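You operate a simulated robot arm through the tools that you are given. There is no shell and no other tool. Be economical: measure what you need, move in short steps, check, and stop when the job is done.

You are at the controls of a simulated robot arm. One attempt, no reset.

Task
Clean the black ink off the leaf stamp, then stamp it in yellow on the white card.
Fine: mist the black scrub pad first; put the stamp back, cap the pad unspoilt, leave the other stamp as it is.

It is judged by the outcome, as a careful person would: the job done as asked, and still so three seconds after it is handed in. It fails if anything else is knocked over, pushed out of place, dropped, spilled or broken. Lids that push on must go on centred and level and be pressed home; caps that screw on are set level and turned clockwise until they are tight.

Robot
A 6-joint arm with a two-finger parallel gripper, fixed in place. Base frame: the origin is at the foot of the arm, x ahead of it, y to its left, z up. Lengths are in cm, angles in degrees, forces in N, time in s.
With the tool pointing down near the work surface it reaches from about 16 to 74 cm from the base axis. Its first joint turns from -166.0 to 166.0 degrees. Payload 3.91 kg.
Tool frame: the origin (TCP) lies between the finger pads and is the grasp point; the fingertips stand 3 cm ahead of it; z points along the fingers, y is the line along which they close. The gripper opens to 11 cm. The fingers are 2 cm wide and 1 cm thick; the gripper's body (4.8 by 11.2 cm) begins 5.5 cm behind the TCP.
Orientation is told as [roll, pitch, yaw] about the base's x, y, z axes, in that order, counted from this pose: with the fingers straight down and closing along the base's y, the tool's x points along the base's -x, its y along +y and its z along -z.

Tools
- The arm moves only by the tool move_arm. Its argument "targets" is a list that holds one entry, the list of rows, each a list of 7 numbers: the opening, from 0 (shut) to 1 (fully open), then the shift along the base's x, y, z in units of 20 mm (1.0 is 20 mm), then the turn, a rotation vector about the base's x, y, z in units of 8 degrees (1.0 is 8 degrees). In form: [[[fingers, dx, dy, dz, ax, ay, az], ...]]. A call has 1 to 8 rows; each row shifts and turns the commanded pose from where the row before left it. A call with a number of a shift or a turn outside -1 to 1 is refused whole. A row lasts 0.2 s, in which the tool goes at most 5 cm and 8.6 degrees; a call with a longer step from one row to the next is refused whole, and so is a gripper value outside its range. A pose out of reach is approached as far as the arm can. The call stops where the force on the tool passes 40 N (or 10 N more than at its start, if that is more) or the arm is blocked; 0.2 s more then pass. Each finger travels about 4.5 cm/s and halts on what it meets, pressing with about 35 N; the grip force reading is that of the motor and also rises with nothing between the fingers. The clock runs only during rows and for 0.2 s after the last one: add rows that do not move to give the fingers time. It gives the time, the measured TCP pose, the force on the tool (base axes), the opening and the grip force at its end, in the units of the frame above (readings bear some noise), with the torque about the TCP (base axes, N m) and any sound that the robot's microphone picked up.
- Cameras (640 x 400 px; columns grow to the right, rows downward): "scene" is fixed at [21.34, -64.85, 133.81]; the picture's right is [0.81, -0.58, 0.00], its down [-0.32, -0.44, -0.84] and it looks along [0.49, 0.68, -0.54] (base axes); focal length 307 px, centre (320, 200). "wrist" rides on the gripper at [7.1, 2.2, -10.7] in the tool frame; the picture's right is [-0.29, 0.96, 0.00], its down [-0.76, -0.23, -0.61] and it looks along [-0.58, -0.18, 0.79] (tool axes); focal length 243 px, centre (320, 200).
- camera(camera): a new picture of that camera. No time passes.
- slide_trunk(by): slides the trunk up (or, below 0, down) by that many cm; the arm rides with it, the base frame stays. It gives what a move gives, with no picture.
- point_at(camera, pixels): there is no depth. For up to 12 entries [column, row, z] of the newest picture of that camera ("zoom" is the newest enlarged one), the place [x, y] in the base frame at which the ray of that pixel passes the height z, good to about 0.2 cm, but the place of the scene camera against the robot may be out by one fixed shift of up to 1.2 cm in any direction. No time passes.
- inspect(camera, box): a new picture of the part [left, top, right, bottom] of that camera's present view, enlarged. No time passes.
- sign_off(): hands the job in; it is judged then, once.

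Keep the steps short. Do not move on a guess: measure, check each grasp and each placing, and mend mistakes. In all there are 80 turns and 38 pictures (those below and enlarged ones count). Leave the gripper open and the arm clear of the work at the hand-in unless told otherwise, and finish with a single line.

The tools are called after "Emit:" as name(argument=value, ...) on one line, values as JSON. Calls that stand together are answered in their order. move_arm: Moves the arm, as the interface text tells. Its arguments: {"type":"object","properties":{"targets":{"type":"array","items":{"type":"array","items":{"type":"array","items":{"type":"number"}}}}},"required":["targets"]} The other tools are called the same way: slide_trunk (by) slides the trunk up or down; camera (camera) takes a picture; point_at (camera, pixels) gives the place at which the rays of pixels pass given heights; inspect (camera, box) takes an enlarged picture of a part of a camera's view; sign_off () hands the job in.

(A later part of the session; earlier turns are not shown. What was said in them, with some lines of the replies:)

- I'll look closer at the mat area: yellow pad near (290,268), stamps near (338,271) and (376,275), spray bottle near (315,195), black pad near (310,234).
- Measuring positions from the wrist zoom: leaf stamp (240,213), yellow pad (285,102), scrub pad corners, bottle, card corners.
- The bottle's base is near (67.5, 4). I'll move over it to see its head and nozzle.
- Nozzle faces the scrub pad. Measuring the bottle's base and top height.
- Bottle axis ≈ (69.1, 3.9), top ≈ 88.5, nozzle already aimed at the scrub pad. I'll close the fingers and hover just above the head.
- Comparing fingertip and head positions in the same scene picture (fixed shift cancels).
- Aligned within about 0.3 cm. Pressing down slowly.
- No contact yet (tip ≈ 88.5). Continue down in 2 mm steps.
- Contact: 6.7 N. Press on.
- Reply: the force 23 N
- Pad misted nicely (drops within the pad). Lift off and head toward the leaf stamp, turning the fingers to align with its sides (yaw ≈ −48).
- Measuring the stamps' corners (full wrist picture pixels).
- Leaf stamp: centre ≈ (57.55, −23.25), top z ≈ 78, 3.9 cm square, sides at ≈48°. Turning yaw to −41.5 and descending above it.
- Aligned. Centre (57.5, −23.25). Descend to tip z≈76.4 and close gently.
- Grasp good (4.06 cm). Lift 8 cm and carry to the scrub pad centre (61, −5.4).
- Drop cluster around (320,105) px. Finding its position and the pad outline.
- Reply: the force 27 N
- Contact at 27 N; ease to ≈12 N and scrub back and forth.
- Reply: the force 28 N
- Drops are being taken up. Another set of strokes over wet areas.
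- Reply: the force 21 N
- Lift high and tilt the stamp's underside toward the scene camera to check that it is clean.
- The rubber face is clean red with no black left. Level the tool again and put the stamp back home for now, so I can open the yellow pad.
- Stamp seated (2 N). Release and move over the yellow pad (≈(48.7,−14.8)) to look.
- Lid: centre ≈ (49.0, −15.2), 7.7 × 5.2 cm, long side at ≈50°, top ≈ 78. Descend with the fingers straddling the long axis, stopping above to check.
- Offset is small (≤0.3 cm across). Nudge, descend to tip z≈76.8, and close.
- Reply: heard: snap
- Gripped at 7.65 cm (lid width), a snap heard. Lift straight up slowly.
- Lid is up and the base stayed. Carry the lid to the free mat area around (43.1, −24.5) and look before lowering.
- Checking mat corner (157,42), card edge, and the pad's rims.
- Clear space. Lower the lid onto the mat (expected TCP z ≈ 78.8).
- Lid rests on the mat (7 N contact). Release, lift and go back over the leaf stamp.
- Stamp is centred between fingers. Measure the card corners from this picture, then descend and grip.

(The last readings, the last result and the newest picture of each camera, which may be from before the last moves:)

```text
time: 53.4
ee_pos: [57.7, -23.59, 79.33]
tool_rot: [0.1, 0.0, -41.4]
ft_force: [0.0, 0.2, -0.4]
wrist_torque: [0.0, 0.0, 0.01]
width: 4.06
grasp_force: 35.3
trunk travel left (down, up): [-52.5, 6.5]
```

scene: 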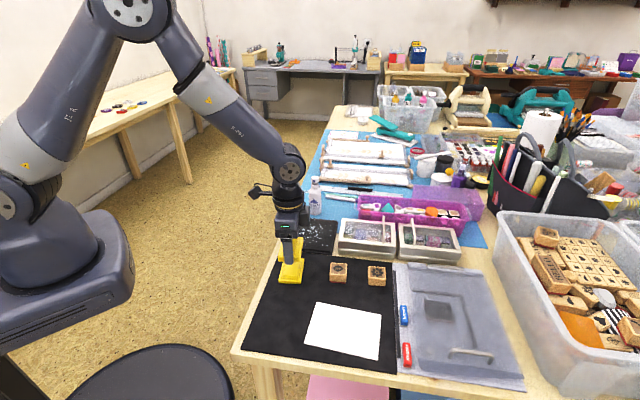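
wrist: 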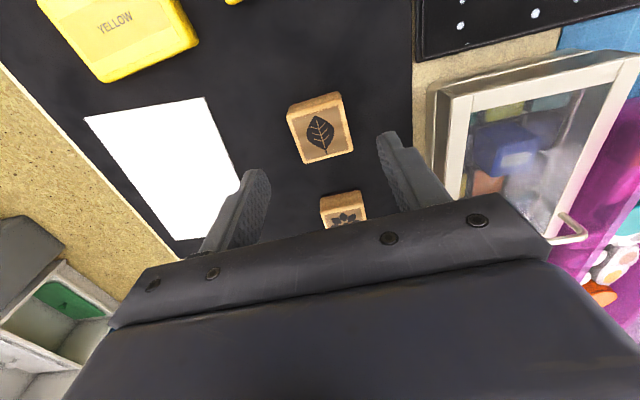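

Regripped. Lift and carry over the open yellow pad: target TCP (49.3, −15.3).

Emit:
move_arm(targets=[[[0.2, 0, 0, 1, 0, 0, 0], [0.2, 0, 0, 1, 0, 0, 0], [0.2, 0, 0, 1, 0, 0, 0], [0.2, -0.84, 0.83, 0, 0, 0, 0.2], [0.2, -0.84, 0.83, 0, 0, 0, 0], [0.2, -0.84, 0.83, 0, 0, 0, 0], [0.2, -0.84, 0.83, 0, 0, 0, 0], [0.2, -0.84, 0.83, 0, 0, 0, 0]]])

Emit:
camera(camera="wrist")

```text
time: 55.2
ee_pos: [49.25, -15.28, 85.38]
tool_rot: [0.1, 0.0, -39.8]
ft_force: [0.5, 0.4, -0.3]
wrist_torque: [0.01, -0.01, -0.01]
width: 4.04
grasp_force: 35.1
trunk travel left (down, up): [-52.5, 6.5]
```

```text
10 pictures are left
```

wrist: 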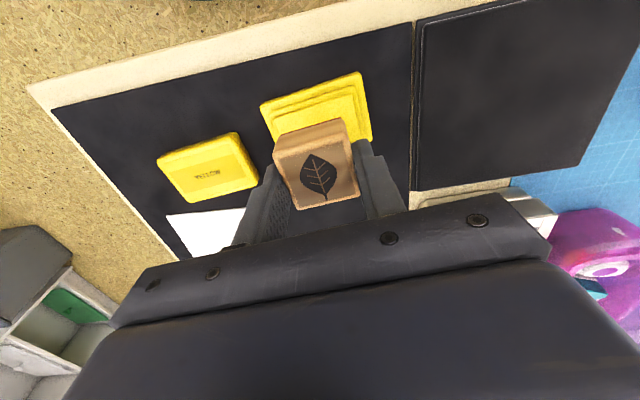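

Descend toward the ink, then feel for contact.

Emit:
move_arm(targets=[[[0.2, 0, 0, -1, 0, 0, 0], [0.2, 0, 0, -0.8, 0, 0, 0], [0.2, 0, 0, -0.15, 0, 0, 0], [0.2, 0, 0, -0.1, 0, 0, 0], [0.2, 0, 0, -0.05, 0, 0, 0]]])

```text
time: 56.4
ee_pos: [49.13, -15.32, 81.27]
tool_rot: [0.0, -0.1, -39.8]
ft_force: [-1.7, -2.5, 14.3]
wrist_torque: [-0.05, 0.14, 0.0]
width: 4.05
grasp_force: 34.8
trunk travel left (down, up): [-52.5, 6.5]
```

Firm contact (14 N). Hold briefly, lift and tilt to check the ink on the die.

Emit:
move_arm(targets=[[[0.2, 0, 0, 0, 0, 0, 0], [0.2, 0, 0, 1, 0, 0, 0], [0.2, 0, 0, 1, 0, 0, 0], [0.2, 0, 0, 1, 0, 0, 0], [0.2, 0, 0, 1, 0, 0, 0], [0.2, 0, 0, 1, 0, 0, 0], [0.2, 0, 0, 1, 0, 0, 0], [0.2, 0, 0, 1, 0, 0, 0]]])

Emit:
move_arm(targets=[[[0.2, 0, 0, 0.5, -0.84, 0.54, 0], [0.2, 0, 0, 0.5, -0.84, 0.54, 0], [0.2, 0, 0, 0, -0.84, 0.54, 0], [0.2, 0, 0, 0, -0.84, 0.54, 0], [0.2, 0, 0, 0, -0.84, 0.54, 0], [0.2, 0, 0, 0, -0.84, 0.54, 0], [0.2, 0, 0, 0, -0.84, 0.54, 0], [0.2, 0, 0, 0, -0.84, 0.54, 0]]])

Emit:
inspect(camera="scene", box=[240, 170, 340, 290])

```text
time: 58.2
ee_pos: [49.08, -15.24, 95.16]
tool_rot: [0.0, 0.1, -39.7]
ft_force: [0.9, -0.1, 0.1]
wrist_torque: [-0.02, 0.02, 0.0]
width: 4.08
grasp_force: 35.1
trunk travel left (down, up): [-52.5, 6.5]
```

```text
time: 60.0
ee_pos: [49.1, -15.26, 97.25]
tool_rot: [-63.8, -6.4, -35.8]
ft_force: [-0.6, -0.1, -0.4]
wrist_torque: [0.03, -0.02, -0.03]
width: 4.05
grasp_force: 34.8
trunk travel left (down, up): [-52.5, 6.5]
```

```text
3.33 times, centred on (290, 230) of scene
```

zoom: 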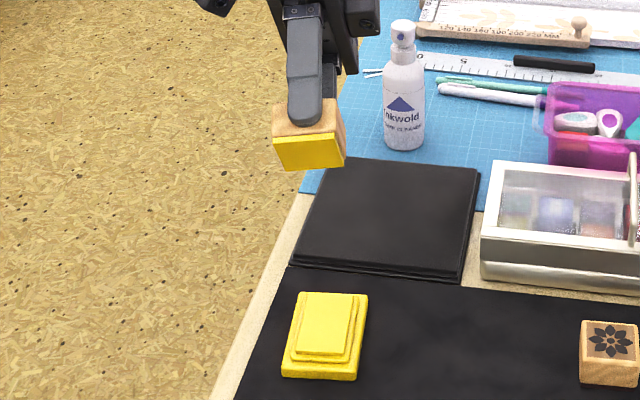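

The die is evenly yellow and the pad is unspoilt. Level the tool and carry to the card centre (49.4, −36), turning to line up with the card (yaw ≈ −49).

Emit:
move_arm(targets=[[[0.2, 0, -1, 0, 0.84, -0.54, 0], [0.2, 0, -1, 0, 0.84, -0.54, 0], [0.2, 0, -1, 0, 0.84, -0.54, 0], [0.2, 0, -1, 0, 0.84, -0.54, 0], [0.2, 0, -1, 0, 0.84, -0.54, 0], [0.2, 0, -1, 0, 0.84, -0.54, 0], [0.2, 0, -1, 0, 0.84, -0.54, 0], [0.2, 0, -1, 0, 0.84, -0.54, 0]]])

Emit:
move_arm(targets=[[[0.2, 0.1, -0.85, -0.5, 0, 0, -0.6], [0.2, 0.1, -0.85, -0.9, 0, 0, -0.6], [0.2, 0.05, -0.77, -1, 0, 0, 0], [0.2, 0, 0, -1, 0, 0, 0], [0.2, 0, 0, -1, 0, 0, 0], [0.2, 0, 0, -1, 0, 0, 0], [0.2, 0, 0, 0, 0, 0, 0]]])

Emit:
camera(camera="wrist")

```text
time: 61.8
ee_pos: [49.27, -31.54, 97.13]
tool_rot: [0.0, -0.1, -39.8]
ft_force: [0.3, 1.1, 0.1]
wrist_torque: [-0.01, -0.01, 0.0]
width: 4.08
grasp_force: 35.0
trunk travel left (down, up): [-52.5, 6.5]
```

```text
time: 63.4
ee_pos: [49.72, -36.15, 86.24]
tool_rot: [0.0, 0.1, -49.4]
ft_force: [-0.2, 0.5, -0.5]
wrist_torque: [-0.02, 0.02, 0.0]
width: 4.06
grasp_force: 34.4
trunk travel left (down, up): [-52.5, 6.5]
```

```text
8 pictures are left
```

wrist: 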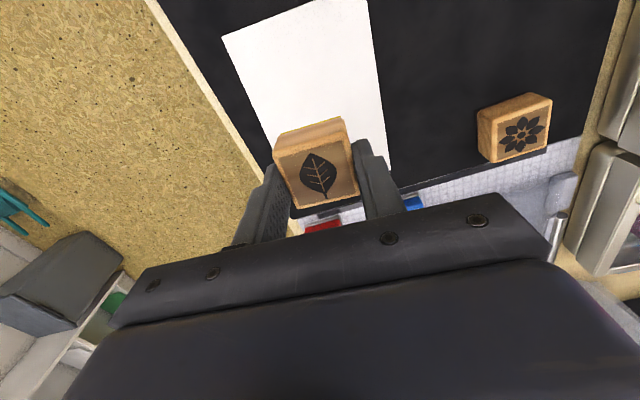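

Lined up over the card. Descend straight, then press gently.

Emit:
move_arm(targets=[[[0.2, 0, 0, -1, 0, 0, 0], [0.2, 0, 0, -1, 0, 0, 0], [0.2, 0, 0, -1, 0, 0, 0], [0.2, 0, 0, -0.25, 0, 0, 0], [0.2, 0, 0, -0.07, 0, 0, 0], [0.2, 0, 0, 0, 0, 0, 0]]])

Emit:
move_arm(targets=[[[0.2, 0, 0, -0.07, 0, 0, 0], [0.2, 0, 0, -0.05, 0, 0, 0], [0.2, 0, 0, -0.05, 0, 0, 0]]])

```text
time: 64.8
ee_pos: [49.58, -36.25, 79.82]
tool_rot: [0.0, 0.0, -49.4]
ft_force: [0.9, -0.1, -0.8]
wrist_torque: [-0.02, 0.0, 0.04]
width: 4.09
grasp_force: 34.9
trunk travel left (down, up): [-52.5, 6.5]
```

```text
time: 65.6
ee_pos: [49.67, -36.18, 79.6]
tool_rot: [0.0, -0.2, -49.5]
ft_force: [-1.5, -0.5, 15.9]
wrist_torque: [-0.01, 0.01, 0.0]
width: 4.07
grasp_force: 34.7
trunk travel left (down, up): [-52.5, 6.5]
```

Pressed with 16 N. A touch more, then lift straight up.

Emit:
move_arm(targets=[[[0.2, 0, 0, -0.03, 0, 0, 0], [0.2, 0, 0, 0, 0, 0, 0], [0.2, 0, 0, 0.3, 0, 0, 0], [0.2, 0, 0, 1, 0, 0, 0], [0.2, 0, 0, 1, 0, 0, 0], [0.2, 0, 0, 1, 0, 0, 0], [0.2, 0, 0, 1, 0, 0, 0]]])

Emit:
move_arm(targets=[[[0.2, 0.56, 0.9, 0, 0, 0, 0.5], [0.2, 0.56, 0.9, 0, 0, 0, 0.5], [0.2, 0.56, 0.9, 0, 0, 0, 0], [0.2, 0.56, 0.9, 0, 0, 0, 0], [0.2, 0.56, 0.9, 0, 0, 0, 0], [0.2, 0.56, 0.9, 0, 0, 0, 0], [0.2, 0.59, 0.9, 0, 0, 0, 0], [0.2, 0, 0, 0, 0, 0, 0]]])

Emit:
camera(camera="wrist")

```text
time: 67.2
ee_pos: [49.65, -36.4, 87.78]
tool_rot: [0.0, -0.1, -49.5]
ft_force: [0.2, -0.2, -0.5]
wrist_torque: [0.01, 0.03, -0.04]
width: 4.1
grasp_force: 35.2
trunk travel left (down, up): [-52.5, 6.5]
```

```text
time: 69.0
ee_pos: [57.6, -23.51, 87.93]
tool_rot: [0.0, -0.1, -41.5]
ft_force: [0.5, 0.1, -0.2]
wrist_torque: [-0.01, -0.02, 0.0]
width: 4.04
grasp_force: 34.7
trunk travel left (down, up): [-52.5, 6.5]
```

```text
7 pictures are left
```

wrist: 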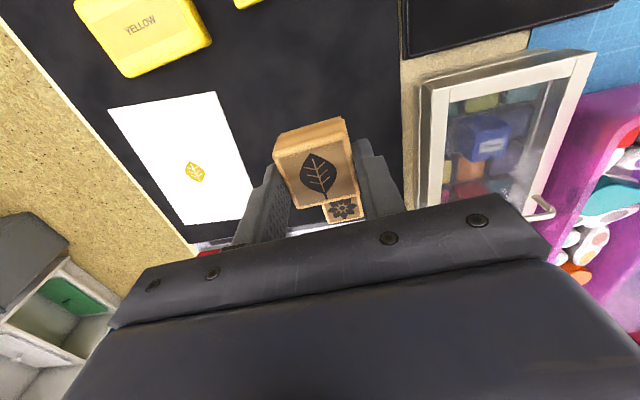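

A yellow leaf is on the card. Set the stamp back in its place.

Emit:
move_arm(targets=[[[0.2, 0, 0, -1, 0, 0, 0], [0.2, 0, 0, -1, 0, 0, 0], [0.2, 0, 0, -1, 0, 0, 0], [0.2, 0, 0, -1, 0, 0, 0], [0.2, 0, 0, -0.25, 0, 0, 0], [0.2, 0, 0, 0, 0, 0, 0]]])

Emit:
move_arm(targets=[[[0.2, 0, 0, -0.05, 0, 0, 0], [0.2, 0, 0, -0.04, 0, 0, 0]]])

```text
time: 70.4
ee_pos: [57.53, -23.64, 79.48]
tool_rot: [0.0, 0.0, -41.4]
ft_force: [0.6, -0.3, -0.4]
wrist_torque: [0.02, 0.03, -0.03]
width: 4.07
grasp_force: 34.4
trunk travel left (down, up): [-52.5, 6.5]
```

```text
time: 71.0
ee_pos: [57.61, -23.66, 79.41]
tool_rot: [0.0, -0.1, -41.4]
ft_force: [-2.4, -0.4, 11.6]
wrist_torque: [-0.08, 0.03, -0.02]
width: 4.07
grasp_force: 35.2
trunk travel left (down, up): [-52.5, 6.5]
```

Seated. Release, lift and go back over the lid.

Emit:
move_arm(targets=[[[0.45, 0, 0, 0, 0, 0, 0], [0.55, 0, 0, 0, 0, 0, 0], [0.65, 0, 0, 0.3, 0, 0, 0], [0.65, 0, 0, 1, 0, 0, 0], [0.65, 0, 0, 1, 0, 0, 0], [0.9, 0, 0, 1, 0, 0, 0], [0.9, 0, 0, 0.5, 0, 0, 0]]])

Emit:
move_arm(targets=[[[0.9, -0.905, -0.06, 0, 0, 0, 0.2], [0.9, -0.905, -0.06, 0, 0, 0, 0], [0.9, -0.905, -0.06, 0, 0, 0, 0], [0.9, -0.905, -0.06, 0, 0, 0, 0], [0.9, -0.905, -0.06, 0, 0, 0, 0], [0.9, -0.905, -0.06, 0, 0, 0, 0], [0.9, -0.905, -0.06, 0, 0, 0, 0], [0.9, -0.905, -0.06, 0, 0, 0, 0]]])

Emit:
camera(camera="wrist")

```text
time: 72.6
ee_pos: [57.58, -23.52, 86.75]
tool_rot: [0.1, 0.0, -41.3]
ft_force: [-0.5, -0.5, 0.2]
wrist_torque: [-0.01, 0.01, -0.01]
width: 9.91
grasp_force: 0.2
trunk travel left (down, up): [-52.5, 6.5]
```

```text
time: 74.4
ee_pos: [42.98, -24.51, 86.94]
tool_rot: [0.0, 0.0, -39.7]
ft_force: [0.7, 0.8, 0.7]
wrist_torque: [0.01, -0.02, 0.01]
width: 9.87
grasp_force: 0.0
trunk travel left (down, up): [-52.5, 6.5]
```

```text
6 pictures are left
```

wrist: 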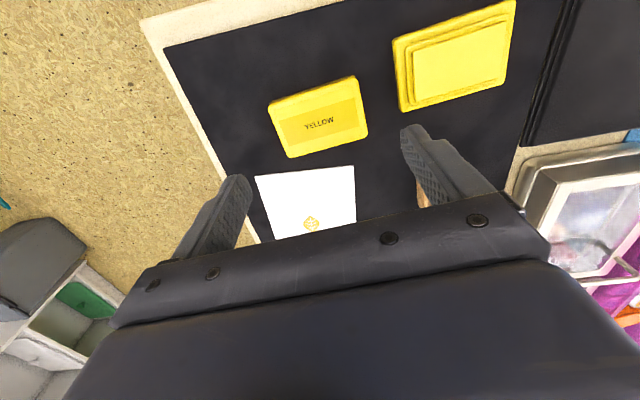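

Emit:
point_at(camera="wrist", pixels=[[319, 123, 76.8], [270, 106, 76.8], [354, 79, 76.8], [368, 132, 76.8], [291, 157, 76.8]])

Emit:
move_arm(targets=[[[0.9, 0.05, -0.04, -1, 0, 0, 0], [0.9, 0, 0, -1, 0, 0, 0], [0.9, 0, 0, -1, 0, 0, 0], [0.9, 0, 0, -0.8, 0, 0, 0], [0.9, 0, 0, -0.2, 0, 0, 0], [0.9, 0, 0, 0, 0, 0, 0]]])

```text
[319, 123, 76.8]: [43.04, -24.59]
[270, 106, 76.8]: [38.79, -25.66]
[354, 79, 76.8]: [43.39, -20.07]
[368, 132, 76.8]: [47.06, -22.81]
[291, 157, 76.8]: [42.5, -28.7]
```

```text
time: 75.8
ee_pos: [43.13, -24.55, 78.74]
tool_rot: [0.2, 0.1, -39.8]
ft_force: [-0.4, 0.1, 0.1]
wrist_torque: [0.01, 0.03, 0.0]
width: 9.89
grasp_force: 0.0
trunk travel left (down, up): [-52.5, 6.5]
```

Lid centre (43.0, −24.5), as left. Close on it and lift.

Emit:
move_arm(targets=[[[0.75, 0, 0, 0, 0, 0, 0], [0.65, 0, 0, 0, 0, 0, 0], [0.5, 0, 0, 0, 0, 0, 0], [0.5, 0, 0, 0, 0, 0, 0], [0.5, 0, 0, 0.5, 0, 0, 0], [0.5, 0, 0, 1, 0, 0, 0], [0.5, 0, 0, 1, 0, 0, 0], [0.5, 0, 0, 1, 0, 0, 0]]])

Emit:
move_arm(targets=[[[0.5, 0.6, 0.93, 0, 0, 0, 0], [0.5, 0.6, 0.93, 0, 0, 0, 0], [0.5, 0.6, 0.93, 0, 0, 0, 0], [0.5, 0.6, 0.93, 0, 0, 0, 0], [0.5, 0.6, 0.93, 0, 0, 0, 0], [0.5, 0, 0, -1, 0, 0, 0], [0.5, 0, 0, 0, 0, 0, 0]]])

Emit:
camera(camera="wrist")

```text
time: 77.6
ee_pos: [43.15, -24.56, 85.81]
tool_rot: [0.0, 0.0, -39.7]
ft_force: [0.4, 0.4, -0.1]
wrist_torque: [0.03, -0.02, 0.0]
width: 7.71
grasp_force: 34.7
trunk travel left (down, up): [-52.5, 6.5]
```

```text
time: 79.2
ee_pos: [49.28, -15.45, 83.77]
tool_rot: [0.0, 0.0, -39.8]
ft_force: [-0.7, 0.6, -0.1]
wrist_torque: [0.03, 0.02, -0.01]
width: 7.68
grasp_force: 34.8
trunk travel left (down, up): [-52.5, 6.5]
```

```text
5 pictures are left
```

wrist: 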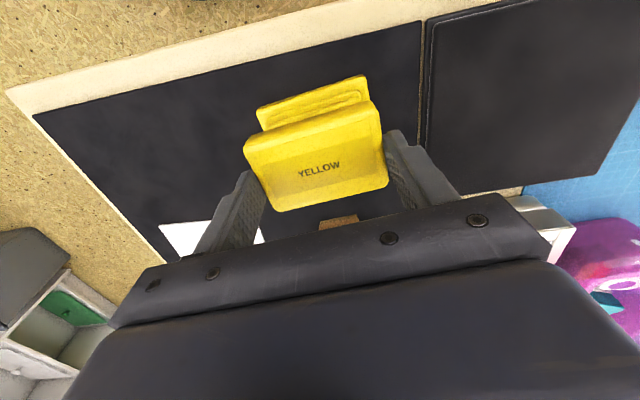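

By the command chain I'm within 0.06 cm of the removal pose. Lower onto the base, level, then press for the snap.

Emit:
move_arm(targets=[[[0.5, -0.01, -0.03, -0.9, 0, 0, 0], [0.5, 0, 0, -0.6, 0, 0, 0], [0.5, 0, 0, -0.15, 0, 0, 0], [0.5, 0, 0, -0.1, 0, 0, 0], [0.5, 0, 0, 0, 0, 0, 0]]])

Emit:
move_arm(targets=[[[0.5, 0, 0, -0.08, 0, 0, 0], [0.5, 0, 0, -0.08, 0, 0, 0], [0.5, 0, 0, -0.05, 0, 0, 0]]])

```text
time: 80.4
ee_pos: [49.15, -15.32, 80.36]
tool_rot: [0.0, 0.0, -39.7]
ft_force: [-1.0, -0.5, 0.9]
wrist_torque: [0.01, -0.01, 0.01]
width: 7.68
grasp_force: 35.1
trunk travel left (down, up): [-52.5, 6.5]
```

```text
time: 81.2
ee_pos: [49.16, -15.24, 80.0]
tool_rot: [0.0, -0.2, -39.8]
ft_force: [-1.4, -0.8, 8.3]
wrist_torque: [0.01, 0.15, -0.04]
width: 7.69
grasp_force: 34.7
trunk travel left (down, up): [-52.5, 6.5]
heard: snap
```

Snap heard. A little more press to make sure it is home.

Emit:
move_arm(targets=[[[0.5, 0, 0, -0.05, 0, 0, 0], [0.5, 0, 0, -0.05, 0, 0, 0], [0.5, 0, 0, 0, 0, 0, 0]]])

```text
time: 82.0
ee_pos: [49.21, -15.33, 80.02]
tool_rot: [0.3, -0.2, -39.8]
ft_force: [0.1, 5.4, 34.2]
wrist_torque: [0.28, 0.37, -0.04]
width: 7.69
grasp_force: 34.7
trunk travel left (down, up): [-52.5, 6.5]
```

Solid at 34 N with no more travel: home. Relax, release, lift and move clear.

Emit:
move_arm(targets=[[[0.5, 0, 0, 0.1, 0, 0, 0], [0.8, 0, 0, 0, 0, 0, 0], [0.9, 0, 0, 0.1, 0, 0, 0], [0.9, 0, 0, 0.5, 0, 0, 0], [0.9, 0, 0, 1, 0, 0, 0], [0.9, 0, 0, 1, 0, 0, 0], [0.9, 0, 0, 1, 0, 0, 0], [0.9, 0, 0, 1, 0, 0, 0]]])

Emit:
move_arm(targets=[[[1, -0.8, 0.8, 1, 0, 0, 0], [1, -0.8, 0.8, 1, 0, 0, 0], [1, -0.8, 0.8, 1, 0, 0, 0], [1, -0.8, 0.8, 1, 0, 0, 0], [1, -0.8, 0.8, 1, 0, 0, 0], [1, 0, 0.8, 1, 0, 0, 0], [1, 0, 0, 1, 0, 0, 0], [1, 0, 0, 0, 0, 0, 0]]])

Emit:
inspect(camera="scene", box=[230, 200, 430, 365])

Emit:
inspect(camera="scene", box=[270, 240, 350, 290])

```text
time: 83.8
ee_pos: [49.08, -15.42, 89.04]
tool_rot: [0.0, 0.0, -39.8]
ft_force: [0.1, 0.2, -1.4]
wrist_torque: [0.03, 0.02, -0.01]
width: 9.88
grasp_force: 0.1
trunk travel left (down, up): [-52.5, 6.5]
```

```text
time: 85.6
ee_pos: [41.06, -5.81, 103.25]
tool_rot: [0.1, 0.0, -39.8]
ft_force: [-0.7, -0.1, -0.7]
wrist_torque: [0.0, 0.01, 0.0]
width: 11.02
grasp_force: 0.0
trunk travel left (down, up): [-52.5, 6.5]
```

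```text
2.42 times, centred on (330, 282) of scene
```

zoom: 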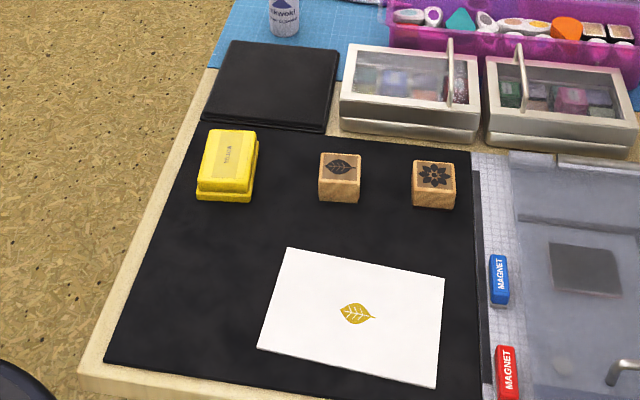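

```text
8.00 times, centred on (310, 265) of scene
```

zoom: 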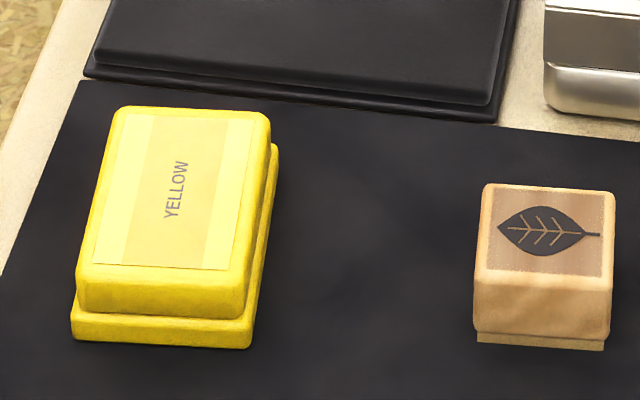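

The print is clean and yellow, the lid is seated level, the stamp is back in place, and nothing else has moved. Handing in.

Emit:
sign_off()

```text
The job is handed in.
```

The leaf stamp was cleaned on the misted pad and printed in yellow on the card; it is back in its place, the yellow pad is capped and unspoilt, and the flower stamp was left untouched.
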